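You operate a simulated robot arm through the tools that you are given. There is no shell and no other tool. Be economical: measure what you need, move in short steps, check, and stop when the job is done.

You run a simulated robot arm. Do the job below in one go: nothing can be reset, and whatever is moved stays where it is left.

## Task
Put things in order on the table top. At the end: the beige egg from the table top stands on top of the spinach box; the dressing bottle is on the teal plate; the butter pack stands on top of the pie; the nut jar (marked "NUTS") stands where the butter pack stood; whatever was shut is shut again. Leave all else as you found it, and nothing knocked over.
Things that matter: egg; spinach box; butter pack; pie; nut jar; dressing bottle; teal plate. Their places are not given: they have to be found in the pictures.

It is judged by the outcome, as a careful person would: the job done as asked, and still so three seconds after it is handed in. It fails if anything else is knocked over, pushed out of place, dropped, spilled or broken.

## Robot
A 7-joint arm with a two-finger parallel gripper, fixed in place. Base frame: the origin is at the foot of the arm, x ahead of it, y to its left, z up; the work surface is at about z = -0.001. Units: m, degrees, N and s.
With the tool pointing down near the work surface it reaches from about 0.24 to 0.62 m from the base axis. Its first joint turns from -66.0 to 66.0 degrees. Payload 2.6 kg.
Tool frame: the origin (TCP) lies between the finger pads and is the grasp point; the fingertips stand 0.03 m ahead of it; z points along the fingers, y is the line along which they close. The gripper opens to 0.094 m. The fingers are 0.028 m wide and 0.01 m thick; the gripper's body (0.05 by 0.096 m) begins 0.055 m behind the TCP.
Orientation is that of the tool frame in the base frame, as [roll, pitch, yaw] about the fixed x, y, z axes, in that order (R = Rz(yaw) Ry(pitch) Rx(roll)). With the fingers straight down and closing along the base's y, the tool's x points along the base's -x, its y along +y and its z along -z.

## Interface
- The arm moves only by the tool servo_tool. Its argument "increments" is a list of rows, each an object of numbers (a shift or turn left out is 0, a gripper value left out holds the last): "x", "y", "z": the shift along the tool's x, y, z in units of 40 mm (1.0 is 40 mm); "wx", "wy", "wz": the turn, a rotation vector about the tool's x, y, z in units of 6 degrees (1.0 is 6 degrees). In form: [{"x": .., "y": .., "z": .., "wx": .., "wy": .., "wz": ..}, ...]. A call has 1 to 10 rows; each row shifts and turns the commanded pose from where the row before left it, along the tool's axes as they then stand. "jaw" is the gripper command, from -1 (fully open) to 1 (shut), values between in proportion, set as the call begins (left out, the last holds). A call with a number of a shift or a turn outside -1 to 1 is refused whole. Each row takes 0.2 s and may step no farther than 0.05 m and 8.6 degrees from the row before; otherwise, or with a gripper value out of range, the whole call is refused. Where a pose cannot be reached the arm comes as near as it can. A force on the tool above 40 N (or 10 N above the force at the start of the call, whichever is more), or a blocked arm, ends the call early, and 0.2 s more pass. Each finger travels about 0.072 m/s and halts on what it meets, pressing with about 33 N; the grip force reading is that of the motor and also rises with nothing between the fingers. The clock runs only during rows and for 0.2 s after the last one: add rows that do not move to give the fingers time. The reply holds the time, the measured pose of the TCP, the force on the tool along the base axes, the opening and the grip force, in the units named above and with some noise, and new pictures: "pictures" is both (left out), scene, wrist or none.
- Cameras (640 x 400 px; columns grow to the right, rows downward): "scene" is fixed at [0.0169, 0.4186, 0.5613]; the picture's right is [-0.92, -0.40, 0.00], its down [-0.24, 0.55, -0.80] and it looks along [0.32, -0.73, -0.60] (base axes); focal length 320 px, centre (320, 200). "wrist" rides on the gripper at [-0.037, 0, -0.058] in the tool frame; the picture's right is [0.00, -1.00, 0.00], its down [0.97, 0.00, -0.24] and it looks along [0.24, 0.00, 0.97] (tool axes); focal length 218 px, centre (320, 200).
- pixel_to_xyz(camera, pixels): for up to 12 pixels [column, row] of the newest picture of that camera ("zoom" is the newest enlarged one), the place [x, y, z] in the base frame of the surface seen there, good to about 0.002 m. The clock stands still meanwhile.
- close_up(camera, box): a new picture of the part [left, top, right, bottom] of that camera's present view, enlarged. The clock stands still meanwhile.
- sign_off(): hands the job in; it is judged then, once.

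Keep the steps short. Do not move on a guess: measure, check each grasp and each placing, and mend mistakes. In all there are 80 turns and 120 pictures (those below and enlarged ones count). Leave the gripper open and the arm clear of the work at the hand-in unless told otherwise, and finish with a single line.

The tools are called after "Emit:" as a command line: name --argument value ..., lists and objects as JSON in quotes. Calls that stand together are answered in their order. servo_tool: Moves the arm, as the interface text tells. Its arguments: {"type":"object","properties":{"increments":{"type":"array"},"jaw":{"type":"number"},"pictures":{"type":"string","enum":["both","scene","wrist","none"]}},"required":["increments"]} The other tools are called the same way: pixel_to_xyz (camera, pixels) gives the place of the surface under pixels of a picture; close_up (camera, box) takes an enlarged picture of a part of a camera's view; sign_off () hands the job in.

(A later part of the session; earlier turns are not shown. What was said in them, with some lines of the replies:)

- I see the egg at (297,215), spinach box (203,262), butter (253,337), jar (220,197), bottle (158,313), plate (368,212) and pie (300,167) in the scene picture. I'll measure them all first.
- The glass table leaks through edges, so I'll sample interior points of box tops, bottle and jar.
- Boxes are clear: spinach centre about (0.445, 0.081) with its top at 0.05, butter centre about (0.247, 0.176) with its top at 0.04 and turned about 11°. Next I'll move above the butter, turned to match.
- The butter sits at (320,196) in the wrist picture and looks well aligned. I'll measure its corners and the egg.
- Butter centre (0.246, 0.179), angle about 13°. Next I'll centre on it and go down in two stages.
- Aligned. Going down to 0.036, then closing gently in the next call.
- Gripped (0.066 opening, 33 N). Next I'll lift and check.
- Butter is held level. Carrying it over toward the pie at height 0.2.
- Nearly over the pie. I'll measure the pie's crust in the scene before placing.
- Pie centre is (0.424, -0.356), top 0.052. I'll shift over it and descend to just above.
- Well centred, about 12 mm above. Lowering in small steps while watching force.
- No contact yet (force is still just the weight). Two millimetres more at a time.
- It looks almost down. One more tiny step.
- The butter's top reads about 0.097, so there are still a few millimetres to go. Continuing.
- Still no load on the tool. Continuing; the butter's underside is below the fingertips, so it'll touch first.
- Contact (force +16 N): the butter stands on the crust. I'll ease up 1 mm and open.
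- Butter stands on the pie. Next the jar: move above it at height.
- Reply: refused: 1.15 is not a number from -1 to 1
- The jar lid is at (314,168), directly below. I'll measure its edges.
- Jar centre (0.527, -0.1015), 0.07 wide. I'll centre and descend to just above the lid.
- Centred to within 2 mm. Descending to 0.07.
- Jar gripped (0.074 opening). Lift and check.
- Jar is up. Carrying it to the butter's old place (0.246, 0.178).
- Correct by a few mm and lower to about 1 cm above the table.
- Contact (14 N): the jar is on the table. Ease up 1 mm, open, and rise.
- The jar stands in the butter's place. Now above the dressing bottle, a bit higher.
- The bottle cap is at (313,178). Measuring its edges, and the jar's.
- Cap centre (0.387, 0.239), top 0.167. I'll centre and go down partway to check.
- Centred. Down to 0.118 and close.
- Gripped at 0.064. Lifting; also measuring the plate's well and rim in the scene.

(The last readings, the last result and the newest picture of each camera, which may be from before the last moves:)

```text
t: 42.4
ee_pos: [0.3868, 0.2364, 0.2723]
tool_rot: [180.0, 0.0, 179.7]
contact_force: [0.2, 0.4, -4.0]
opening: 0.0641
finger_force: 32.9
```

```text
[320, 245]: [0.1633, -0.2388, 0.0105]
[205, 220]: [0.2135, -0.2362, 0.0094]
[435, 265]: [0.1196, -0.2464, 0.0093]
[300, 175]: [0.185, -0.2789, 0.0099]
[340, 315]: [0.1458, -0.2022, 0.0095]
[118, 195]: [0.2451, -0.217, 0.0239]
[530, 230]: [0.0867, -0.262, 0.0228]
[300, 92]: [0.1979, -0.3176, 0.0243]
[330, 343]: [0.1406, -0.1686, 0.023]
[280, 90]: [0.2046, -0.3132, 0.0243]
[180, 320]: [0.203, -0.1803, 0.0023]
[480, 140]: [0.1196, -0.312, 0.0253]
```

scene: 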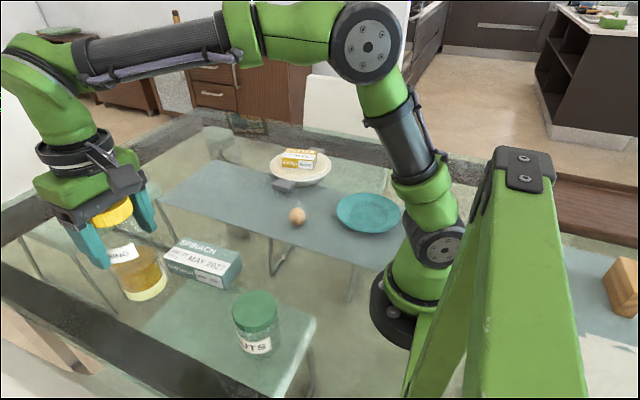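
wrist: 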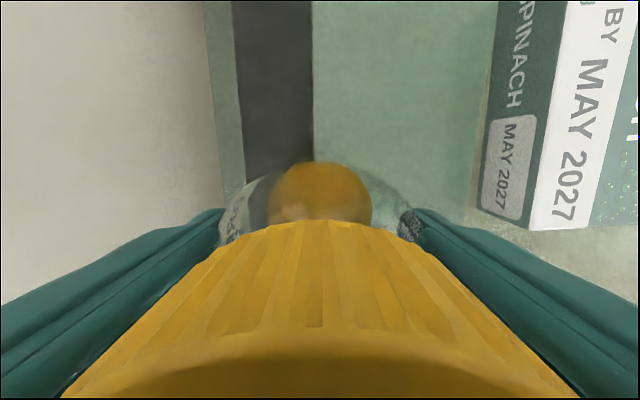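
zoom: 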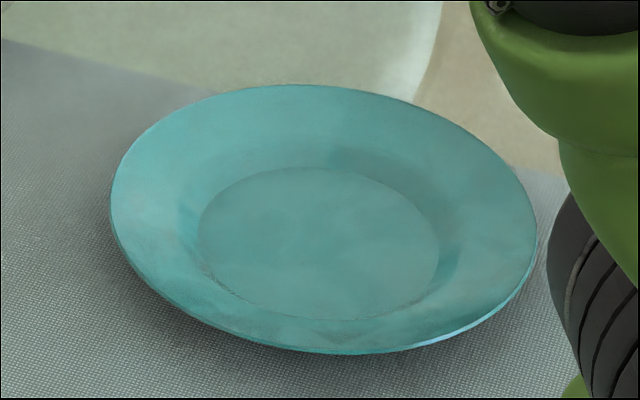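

Plate centre (0.166, -0.241), well at z 0.010. Carry the bottle in an arc via (0.36, 0).

Emit:
servo_tool --increments '[{"x": 0.11, "y": -0.983}, {"x": 0.11, "y": -0.983}, {"x": 0.11, "y": -0.983}, {"x": 0.11, "y": -0.983}, {"x": 0.11, "y": -0.983}, {"x": 0.11, "y": -0.983}, {}]' --pictures "none"

Emit:
servo_tool --increments '[{"x": 0.69, "y": -0.86}, {"x": 0.69, "y": -0.86}, {"x": 0.69, "y": -0.86}, {"x": 0.69, "y": -0.86}, {"x": 0.69, "y": -0.86}, {"x": 0.69, "y": -0.86}, {"x": 0.69, "y": -0.86}, {}]'

```text
t: 44.0
ee_pos: [0.3532, 0.0006, 0.2728]
tool_rot: [-179.9, -0.1, 179.7]
contact_force: [-1.1, 0.1, -2.9]
opening: 0.064
finger_force: 33.2
```

```text
t: 45.8
ee_pos: [0.165, -0.2383, 0.2711]
tool_rot: [179.9, -0.1, 179.7]
contact_force: [-0.6, -0.4, -2.6]
opening: 0.0644
finger_force: 32.8
```

scene: 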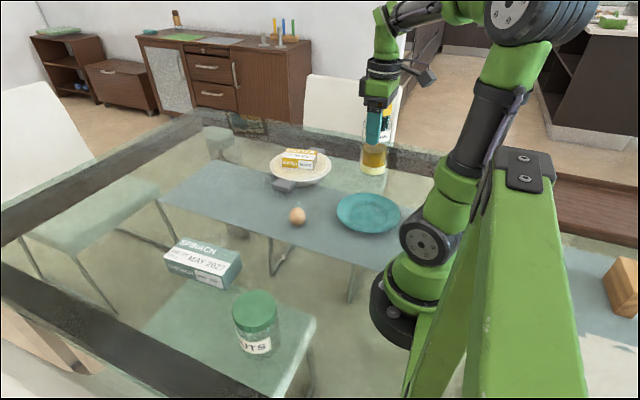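
wrist: 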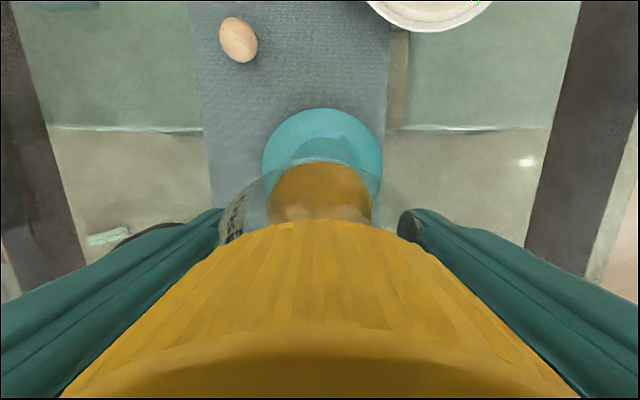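

Over the plate. Lowering to about 1 cm above the well.

Emit:
servo_tool --increments '[{"y": -0.06, "z": 0.9}, {"z": 0.9}, {"z": 0.8}, {"z": 0.7}, {}]' --pictures "scene"

Emit:
close_up --camera "scene" --box '[320, 130, 440, 240]'

```text
t: 47.0
ee_pos: [0.1637, -0.2406, 0.1389]
tool_rot: [-180.0, 0.1, 179.7]
contact_force: [-0.1, 0.5, -3.5]
opening: 0.0641
finger_force: 33.4
```

scene: 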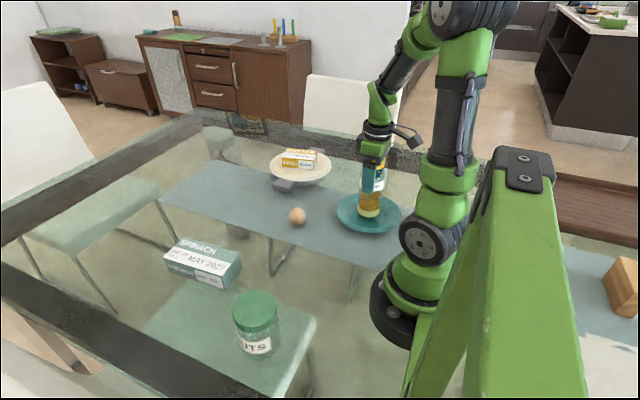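

```text
3.64 times, centred on (380, 185) of scene
```

zoom: 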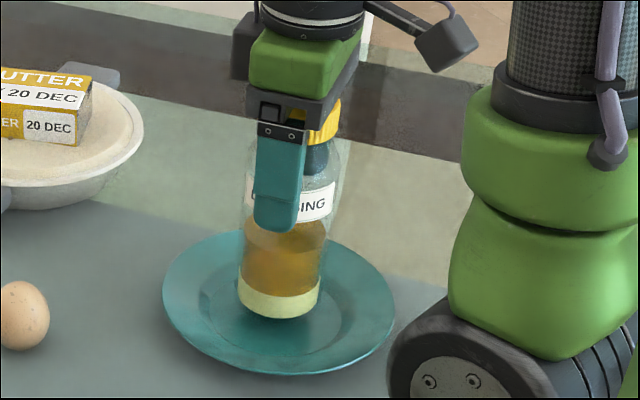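

Good placement. Lowering gently until contact.

Emit:
servo_tool --increments '[{"z": 0.1}, {"z": 0.08}, {}]' --pictures "none"

Emit:
servo_tool --increments '[{"z": 0.05}, {}]' --pictures "none"

Emit:
servo_tool --increments '[{"z": 0.04}, {}]' --pictures "none"

```text
t: 47.8
ee_pos: [0.1642, -0.2404, 0.1318]
tool_rot: [-179.9, 0.0, 179.7]
contact_force: [0.3, -0.3, -3.5]
opening: 0.064
finger_force: 32.1
```

```text
t: 48.4
ee_pos: [0.1651, -0.24, 0.1304]
tool_rot: [180.0, -0.1, 179.7]
contact_force: [0.1, 0.0, -2.8]
opening: 0.0641
finger_force: 32.9
```

```text
t: 49.0
ee_pos: [0.163, -0.2412, 0.1301]
tool_rot: [-179.9, 0.0, 179.7]
contact_force: [-0.2, 0.4, -3.3]
opening: 0.0641
finger_force: 33.4
```

Emit:
servo_tool --increments '[{"z": 0.05}, {}]' --pictures "none"

Emit:
servo_tool --increments '[{"z": 0.04}, {}]' --pictures "none"

```text
t: 49.6
ee_pos: [0.163, -0.2391, 0.1267]
tool_rot: [180.0, 0.0, 179.7]
contact_force: [1.0, -0.2, -3.5]
opening: 0.0639
finger_force: 32.9
```

```text
t: 50.2
ee_pos: [0.1618, -0.2407, 0.1263]
tool_rot: [180.0, 0.0, 179.6]
contact_force: [-2.0, 1.5, 4.2]
opening: 0.064
finger_force: 33.5
```

Just touching (+8 N). Release and rise.

Emit:
servo_tool --increments '[{}, {}, {}]' --jaw -1 --pictures "none"

Emit:
servo_tool --increments '[{"z": -0.5}, {"z": -1}, {"z": -1}, {"z": -0.7}, {}]'

Emit:
close_up --camera "scene" --box '[250, 130, 430, 240]'

```text
t: 51.0
ee_pos: [0.1625, -0.2392, 0.1268]
tool_rot: [179.9, 0.0, 179.8]
contact_force: [0.2, 0.4, 0.3]
opening: 0.0942
finger_force: 0.0
```

```text
t: 52.2
ee_pos: [0.1636, -0.2437, 0.2544]
tool_rot: [-179.9, 0.0, 179.7]
contact_force: [-0.1, 0.1, 0.6]
opening: 0.0942
finger_force: 0.1
```

scene: 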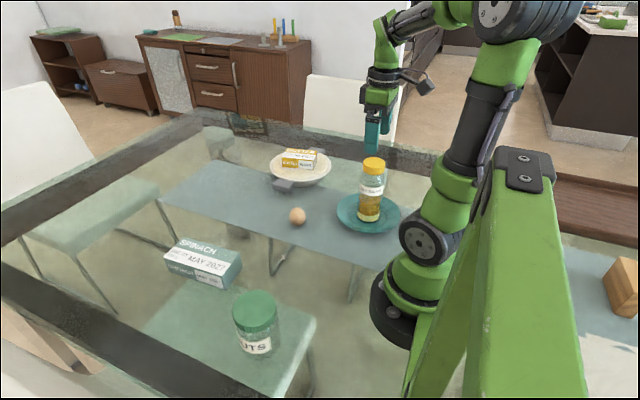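
wrist: 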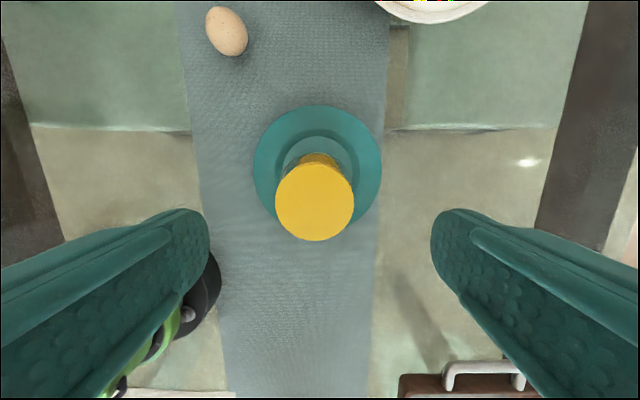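

```text
3.56 times, centred on (340, 185) of scene
```

zoom: 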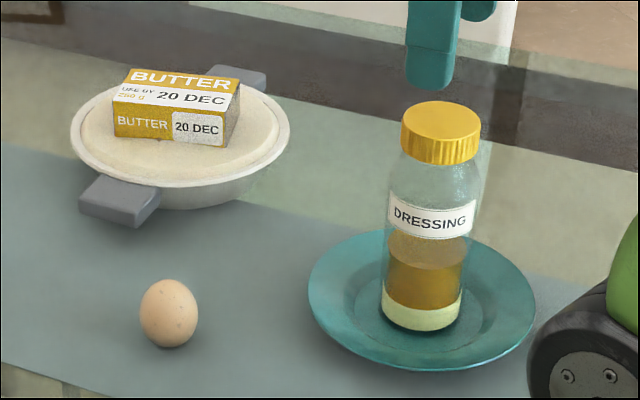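

All good. Now above the egg at about (0.333, -0.138).

Emit:
servo_tool --increments '[{"z": -0.6}, {"x": -0.85, "y": 0.53}, {"x": -0.85, "y": 0.53}, {"x": -0.85, "y": 0.53}, {"x": -0.85, "y": 0.53}, {"x": -0.85, "y": 0.53}, {"z": 1}, {"z": 1}, {}]' --pictures "wrist"

Emit:
close_up --camera "wrist" --box '[240, 130, 400, 230]'

```text
t: 54.2
ee_pos: [0.3318, -0.1363, 0.1985]
tool_rot: [180.0, 0.0, 179.8]
contact_force: [-0.8, -0.9, 0.1]
opening: 0.0942
finger_force: 0.0
```

wrist: 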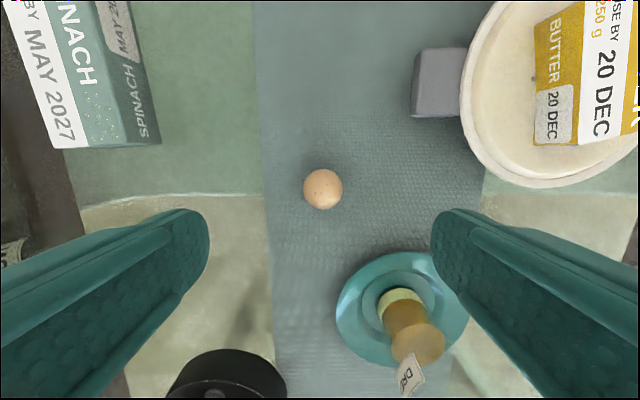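

```text
4.00 times, centred on (320, 180) of wrist
```

zoom: 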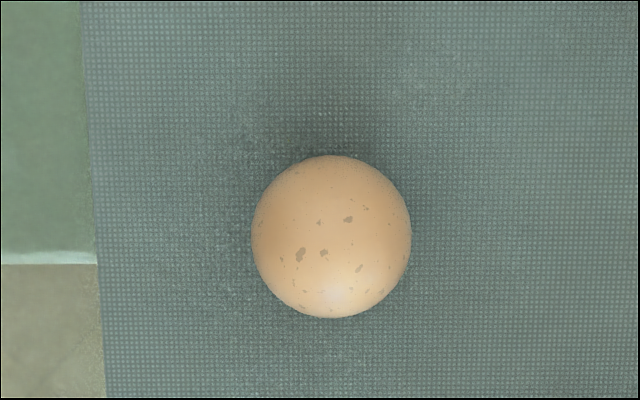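

The egg stands on its end (round from above). Measuring it.

Emit:
pixel_to_xyz --camera "zoom" --pixels '[[331, 237], [260, 237], [402, 237], [331, 163], [331, 311], [331, 220], [331, 255]]'

```text
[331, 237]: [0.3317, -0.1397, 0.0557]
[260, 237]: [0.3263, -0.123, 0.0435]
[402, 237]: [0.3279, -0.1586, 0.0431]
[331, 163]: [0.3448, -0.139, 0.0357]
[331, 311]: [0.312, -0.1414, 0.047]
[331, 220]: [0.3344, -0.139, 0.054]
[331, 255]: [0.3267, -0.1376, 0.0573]
```

Egg axis about (0.327, -0.140), height 0.057. I'll descend to grip around its middle.

Emit:
servo_tool --increments '[{"x": 0.12, "y": -0.09}, {"z": 1}, {"z": 1}, {"z": 1}, {}]' --pictures "wrist"

```text
t: 55.4
ee_pos: [0.3333, -0.1389, 0.0793]
tool_rot: [-180.0, 0.0, 179.6]
contact_force: [0.0, 0.0, -0.2]
opening: 0.0939
finger_force: 0.1
```

wrist: 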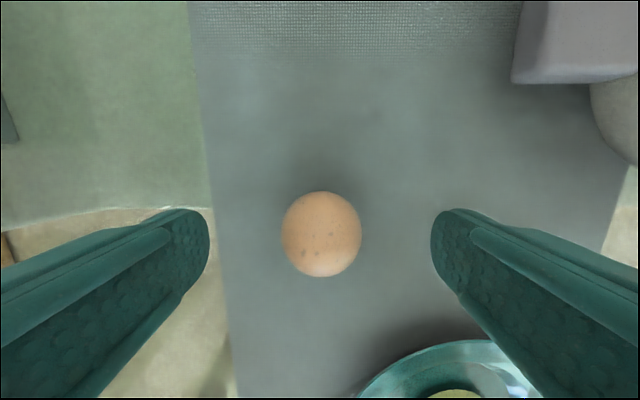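

Need about 7 mm toward the base. Correct, then down to 0.036.

Emit:
servo_tool --increments '[{"x": 0.15}, {"z": 0.55}, {"z": 0.5}, {}]' --pictures "wrist"

```text
t: 56.4
ee_pos: [0.3202, -0.1391, 0.0371]
tool_rot: [-179.9, 0.0, 179.8]
contact_force: [2.0, 1.0, 0.2]
opening: 0.094
finger_force: 0.2
```

wrist: 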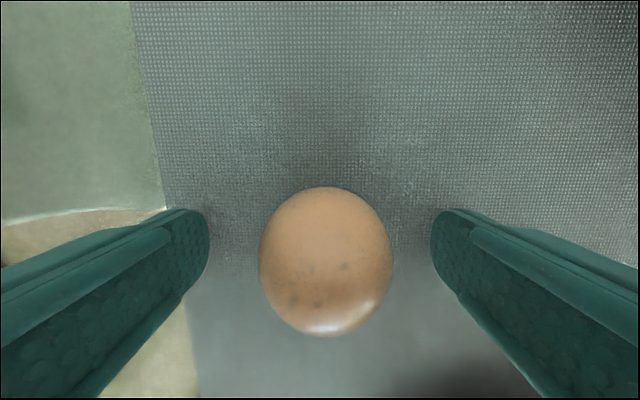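

Egg is centred between the fingers. Closing in small stages to keep the squeeze low.

Emit:
servo_tool --increments '[{}, {}, {}, {}]' --jaw 0.0 --pictures "none"

Emit:
servo_tool --increments '[{}, {}]' --jaw 0.06 --pictures "none"

```text
t: 57.4
ee_pos: [0.3231, -0.138, 0.0374]
tool_rot: [-180.0, 0.0, 179.8]
contact_force: [-0.1, -0.1, 0.0]
opening: 0.0471
finger_force: 0.0
```

```text
t: 58.0
ee_pos: [0.3215, -0.1378, 0.0377]
tool_rot: [180.0, -0.1, 179.8]
contact_force: [0.6, -0.3, 0.1]
opening: 0.0442
finger_force: 0.1
```

Emit:
servo_tool --increments '[{}, {}]' --jaw 0.1 --pictures "none"

Emit:
servo_tool --increments '[{}, {}]' --jaw 0.14 --pictures "wrist"

```text
t: 58.6
ee_pos: [0.3231, -0.1381, 0.0375]
tool_rot: [180.0, -0.1, 179.7]
contact_force: [-0.6, -0.3, 0.0]
opening: 0.0426
finger_force: 0.2
```

```text
t: 59.2
ee_pos: [0.3226, -0.1391, 0.0381]
tool_rot: [-179.9, -0.1, 179.6]
contact_force: [0.2, 1.1, -0.2]
opening: 0.0418
finger_force: 11.8
```

wrist: 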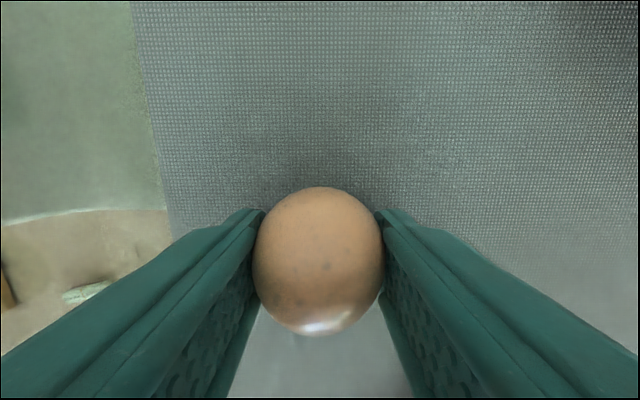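

Gentle hold of 12 N at 0.042. Lifting.

Emit:
servo_tool --increments '[{}, {"z": -0.3}, {"z": -0.6}, {"z": -0.8}, {"z": -0.8}, {}]' --jaw 0.155

Emit:
close_up --camera "scene" --box '[230, 120, 380, 240]'

```text
t: 60.6
ee_pos: [0.3239, -0.1367, 0.1386]
tool_rot: [-180.0, 0.0, 179.7]
contact_force: [-0.5, 0.5, 0.1]
opening: 0.0419
finger_force: 12.4
```

scene: 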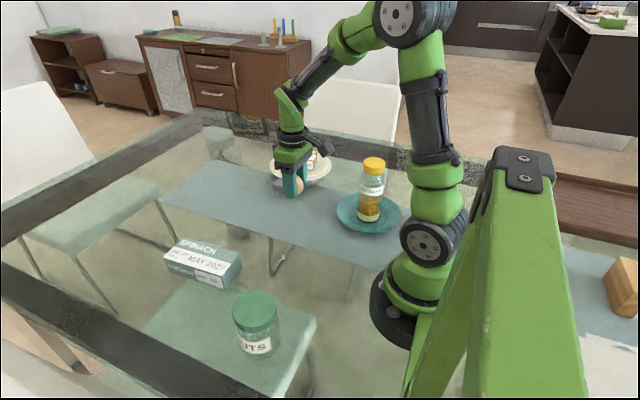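
wrist: 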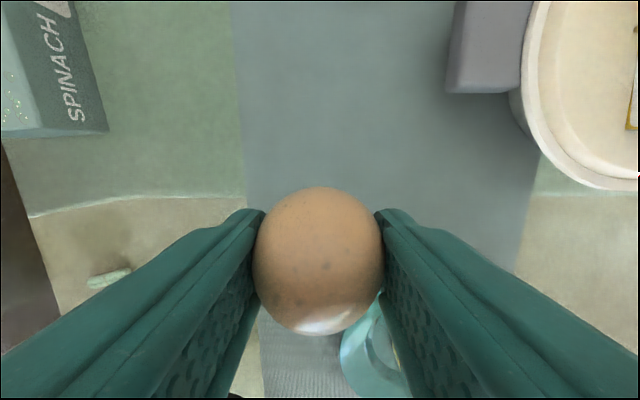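

```text
3.33 times, centred on (305, 180) of scene
```

zoom: 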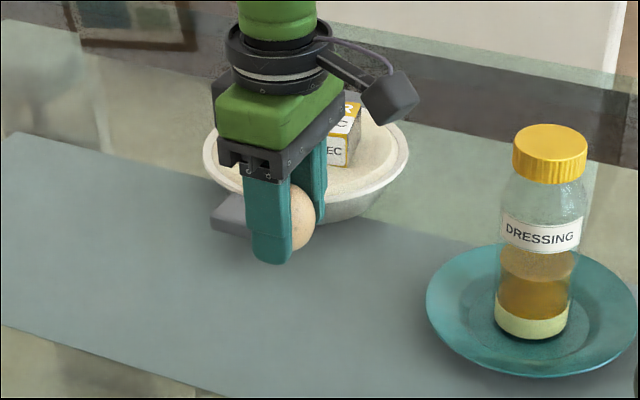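

Egg held upright. Carrying it above the spinach box centre (0.445, 0.081).

Emit:
servo_tool --increments '[{"z": -0.6}, {"x": -0.51, "y": 0.913}, {"x": -0.51, "y": 0.913}, {"x": -0.51, "y": 0.913}, {"x": -0.51, "y": 0.913}, {"x": -0.51, "y": 0.913}, {"x": -0.51, "y": 0.913}, {}]'

Emit:
pixel_to_xyz --camera "scene" --pixels '[[166, 258], [236, 256], [222, 274], [203, 258]]'

```text
t: 62.4
ee_pos: [0.4455, 0.0769, 0.1641]
tool_rot: [-179.9, 0.1, 179.7]
contact_force: [-0.6, 0.3, -1.2]
opening: 0.0417
finger_force: 12.4
```

scene: 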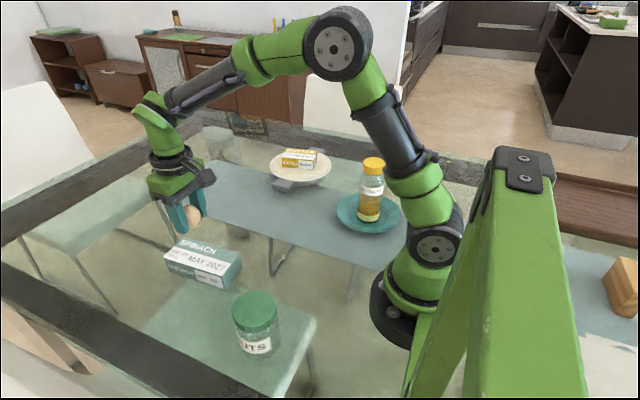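
wrist: 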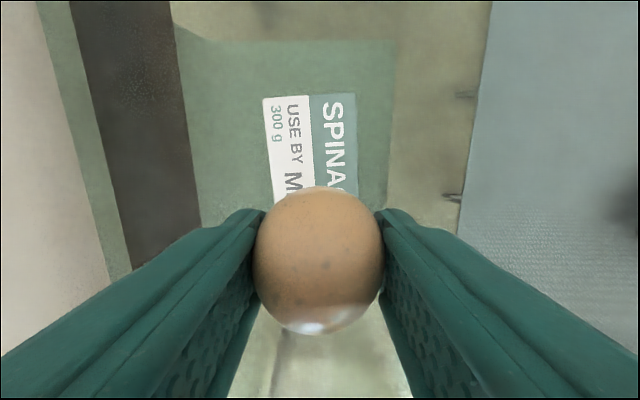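

```text
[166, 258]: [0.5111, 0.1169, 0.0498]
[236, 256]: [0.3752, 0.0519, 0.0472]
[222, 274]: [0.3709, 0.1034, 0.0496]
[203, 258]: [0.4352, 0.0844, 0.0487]
```

Lower to about 1 cm above the box top.

Emit:
servo_tool --increments '[{"y": 0.08, "z": 0.6}, {"z": 0.6}, {"z": 0.4}, {}]' --pictures "none"

Emit:
close_up --camera "scene" --box '[150, 190, 250, 290]'

```text
t: 63.4
ee_pos: [0.4454, 0.0816, 0.0958]
tool_rot: [-179.9, 0.0, 179.6]
contact_force: [0.0, -0.3, -0.9]
opening: 0.0416
finger_force: 11.8
```

```text
4.00 times, centred on (200, 240) of scene
```

zoom: 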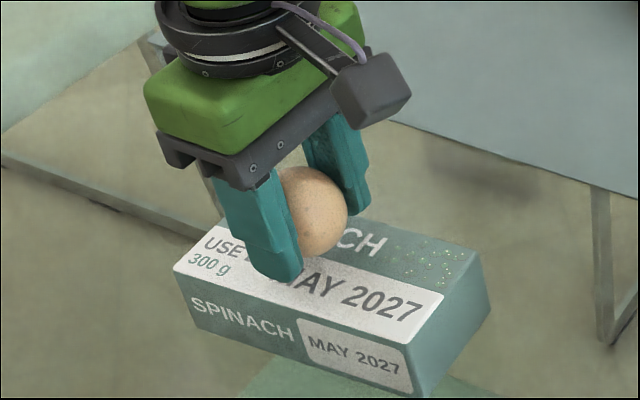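

Close now. Millimetre steps until the force changes.

Emit:
servo_tool --increments '[{"z": 0.06}, {"z": 0.05}, {}]' --pictures "none"

Emit:
servo_tool --increments '[{"z": 0.04}, {}]' --pictures "none"

Emit:
servo_tool --increments '[{"z": 0.03}, {}]' --pictures "none"

```text
t: 64.2
ee_pos: [0.4459, 0.0827, 0.0918]
tool_rot: [-180.0, 0.0, 179.7]
contact_force: [0.0, -0.4, -0.6]
opening: 0.0416
finger_force: 12.3
```

```text
t: 64.8
ee_pos: [0.4452, 0.082, 0.0897]
tool_rot: [180.0, 0.0, 179.7]
contact_force: [-0.2, 0.0, -0.4]
opening: 0.0417
finger_force: 12.1
```

```text
t: 65.4
ee_pos: [0.4479, 0.0819, 0.0885]
tool_rot: [-179.9, 0.0, 179.7]
contact_force: [1.1, -0.6, -0.9]
opening: 0.0417
finger_force: 11.8
```

Emit:
servo_tool --increments '[{"z": 0.03}, {}]' --pictures "none"

Emit:
servo_tool --increments '[{"z": 0.025}, {}]' --pictures "none"

Emit:
close_up --camera "scene" --box '[170, 200, 230, 260]'

```text
t: 66.0
ee_pos: [0.4454, 0.082, 0.0869]
tool_rot: [180.0, 0.0, 179.7]
contact_force: [0.3, 0.3, -0.5]
opening: 0.0418
finger_force: 12.3
```

```text
t: 66.6
ee_pos: [0.4464, 0.0829, 0.0859]
tool_rot: [179.9, 0.0, 179.7]
contact_force: [-0.1, 0.1, -1.8]
opening: 0.0416
finger_force: 12.0
```

```text
6.67 times, centred on (200, 230) of scene
```

zoom: 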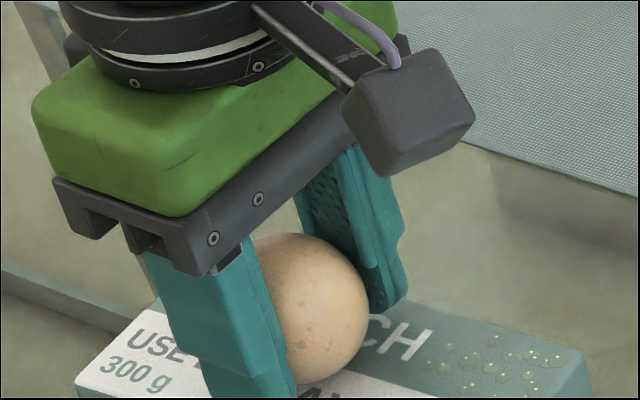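

Emit:
servo_tool --increments '[{"z": 0.025}, {}]' --pictures "none"

Emit:
servo_tool --increments '[{"z": 0.025}, {}]' --pictures "none"

```text
t: 67.2
ee_pos: [0.4463, 0.0823, 0.0848]
tool_rot: [180.0, 0.0, 179.7]
contact_force: [0.3, 0.4, -1.5]
opening: 0.0418
finger_force: 12.3
```

```text
t: 67.8
ee_pos: [0.4471, 0.0832, 0.084]
tool_rot: [179.9, 0.1, 179.6]
contact_force: [-0.4, -0.2, -0.6]
opening: 0.0419
finger_force: 11.9
```

Emit:
servo_tool --increments '[{"z": 0.02}, {}]' --pictures "wrist"

Emit:
close_up --camera "scene" --box '[180, 220, 230, 270]'

Emit:
pixel_to_xyz --camera "zoom" --pixels '[[255, 150], [260, 240], [265, 270], [265, 310], [290, 330], [255, 110]]'

```text
t: 68.4
ee_pos: [0.446, 0.0816, 0.0848]
tool_rot: [-179.9, 0.1, 179.7]
contact_force: [-2.3, -0.1, 7.1]
opening: 0.0419
finger_force: 12.5
```

wrist: 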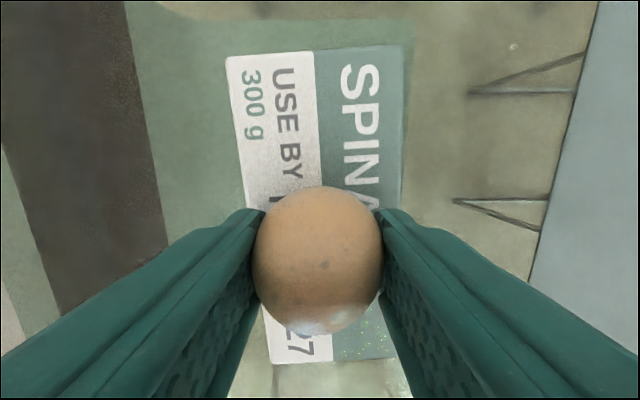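

```text
8.00 times, centred on (205, 245) of scene
```

zoom: 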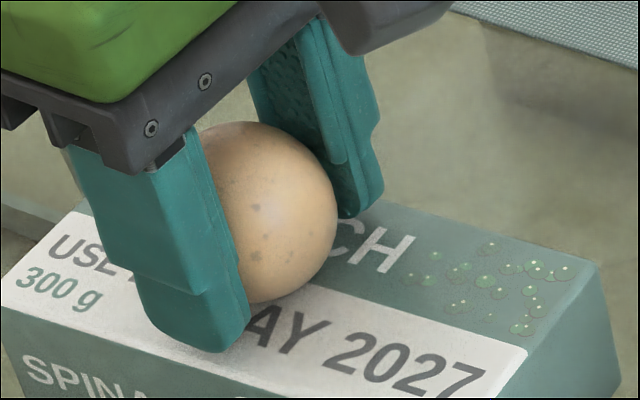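

```text
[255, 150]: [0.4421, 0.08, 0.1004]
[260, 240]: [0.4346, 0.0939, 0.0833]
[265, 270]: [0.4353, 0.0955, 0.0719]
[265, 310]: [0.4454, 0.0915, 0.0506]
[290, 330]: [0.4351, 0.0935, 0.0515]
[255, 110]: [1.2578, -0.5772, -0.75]
```

Contact (+7 N). Now release gradually and look before rising.

Emit:
servo_tool --increments '[{}, {}]' --jaw 0.1 --pictures "none"

Emit:
servo_tool --increments '[{}, {}, {}]' --jaw -0.3 --pictures "wrist"

Emit:
close_up --camera "scene" --box '[170, 200, 240, 270]'

```text
t: 69.0
ee_pos: [0.4474, 0.0816, 0.0852]
tool_rot: [-179.9, -0.1, 179.7]
contact_force: [-0.3, 0.0, -0.6]
opening: 0.043
finger_force: 0.4
```

```text
t: 69.8
ee_pos: [0.4458, 0.0823, 0.0841]
tool_rot: [-180.0, -0.1, 179.6]
contact_force: [0.1, 0.3, 0.2]
opening: 0.061
finger_force: 0.0
```

wrist: 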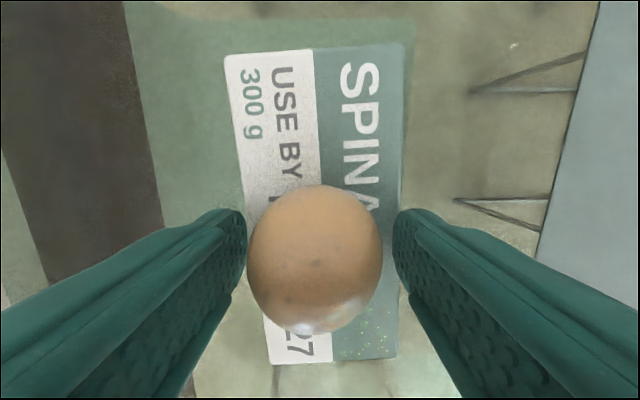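

```text
5.71 times, centred on (205, 235) of scene
```

zoom: 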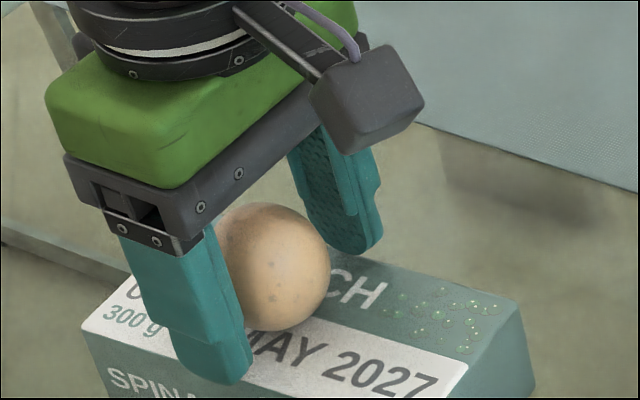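

The egg looks slightly tilted. I'll wait without moving and see if it settles.

Emit:
servo_tool --increments '[{}, {}, {}, {}, {}]' --pictures "wrist"

Emit:
close_up --camera "scene" --box '[170, 200, 240, 270]'

```text
t: 71.0
ee_pos: [0.4471, 0.082, 0.084]
tool_rot: [-180.0, 0.0, 179.7]
contact_force: [-0.5, 0.0, 0.4]
opening: 0.061
finger_force: 0.1
```

wrist: 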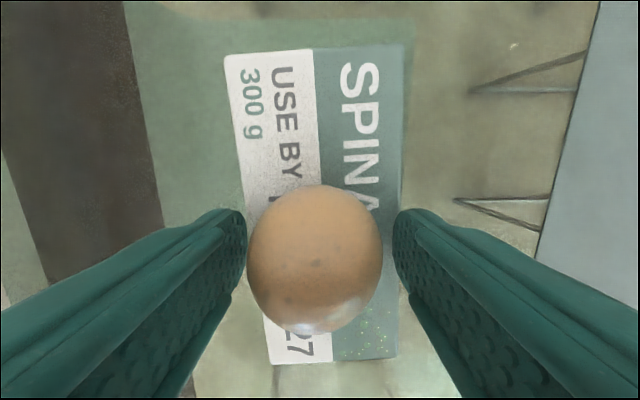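

```text
5.71 times, centred on (205, 235) of scene
```

zoom: 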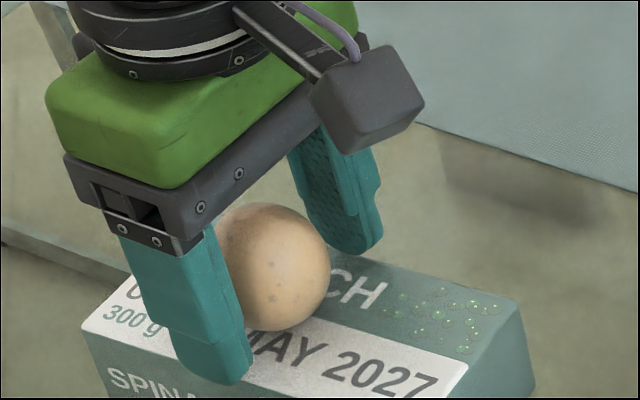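

It's still, and geometry shows about an 8 mm gap to each finger, so it stands on its own. Open fully, then rise straight.

Emit:
servo_tool --increments '[{}, {}, {}]' --jaw -1 --pictures "none"

Emit:
servo_tool --increments '[{"z": -0.4}, {"z": -0.6}, {"z": -0.8}, {"z": -1}, {"z": -1}, {}]'

Emit:
close_up --camera "scene" --box '[150, 190, 270, 290]'

```text
t: 71.8
ee_pos: [0.4459, 0.0831, 0.0844]
tool_rot: [-180.0, 0.0, 179.7]
contact_force: [0.1, -0.2, 0.9]
opening: 0.0941
finger_force: 0.0
```

```text
t: 73.2
ee_pos: [0.4485, 0.0834, 0.2361]
tool_rot: [-180.0, 0.0, 179.7]
contact_force: [1.0, 0.1, -0.3]
opening: 0.0939
finger_force: 0.1
```

scene: 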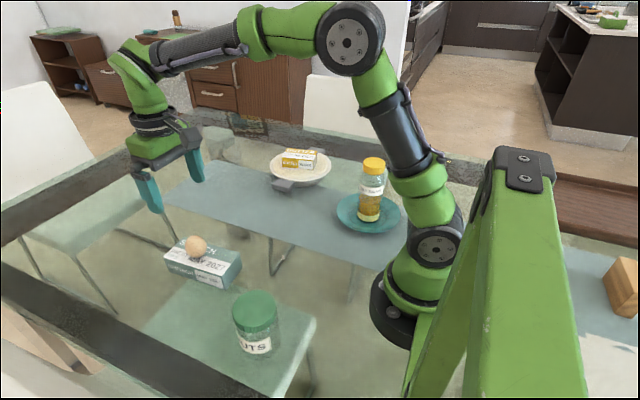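
wrist: 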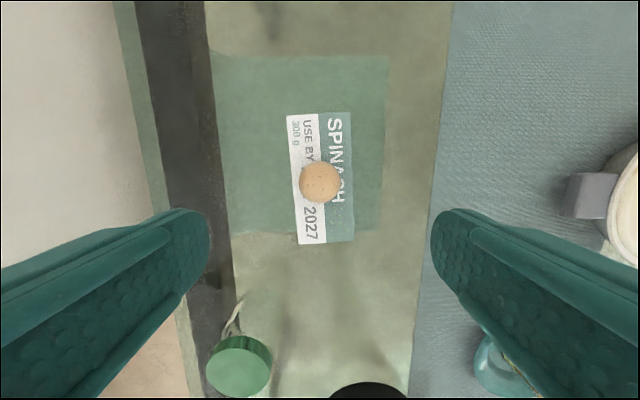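

```text
4.00 times, centred on (210, 240) of scene
```

zoom: 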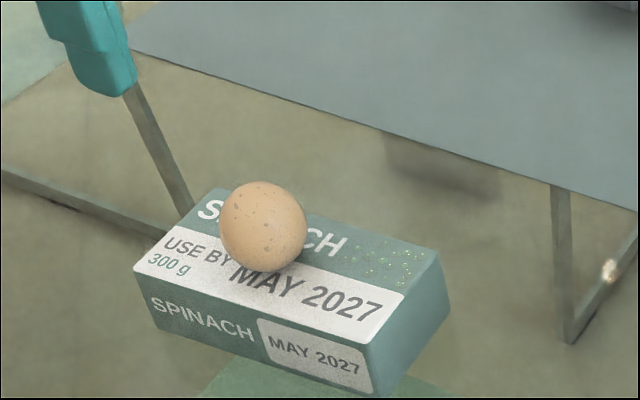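

Everything's in place. I'll move the arm clear and let 2 s pass to confirm the egg stays put.

Emit:
servo_tool --increments '[{"z": -1}, {"y": -0.8}, {"y": -0.8}, {}, {}, {}, {}, {}, {}, {}]' --pictures "scene"

Emit:
close_up --camera "scene" --box '[150, 190, 270, 290]'

```text
t: 75.4
ee_pos: [0.4466, 0.0209, 0.2749]
tool_rot: [-179.9, 0.0, 179.7]
contact_force: [0.0, -0.1, -0.2]
opening: 0.0942
finger_force: 0.1
```

scene: 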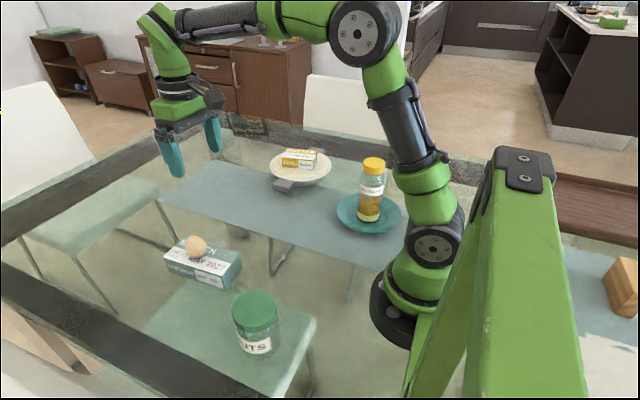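

```text
4.00 times, centred on (210, 240) of scene
```

zoom: 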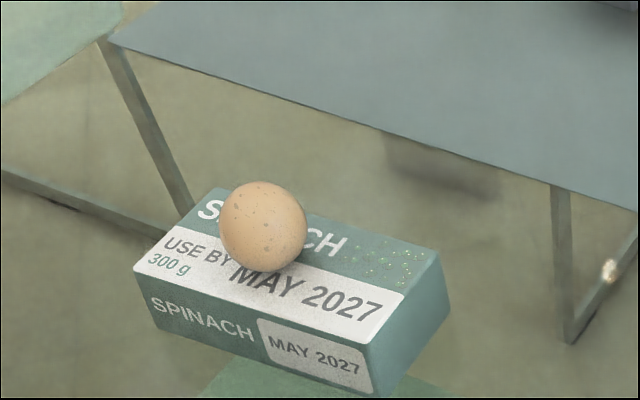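

The egg hasn't moved, the gripper is open and the arm is clear. Handing in.

Emit:
sign_off

```text
The job is handed in.
```

The egg stands on the spinach box, the dressing bottle is on the teal plate, the butter is on the pie, and the nut jar stands where the butter was; nothing was opened or knocked over.
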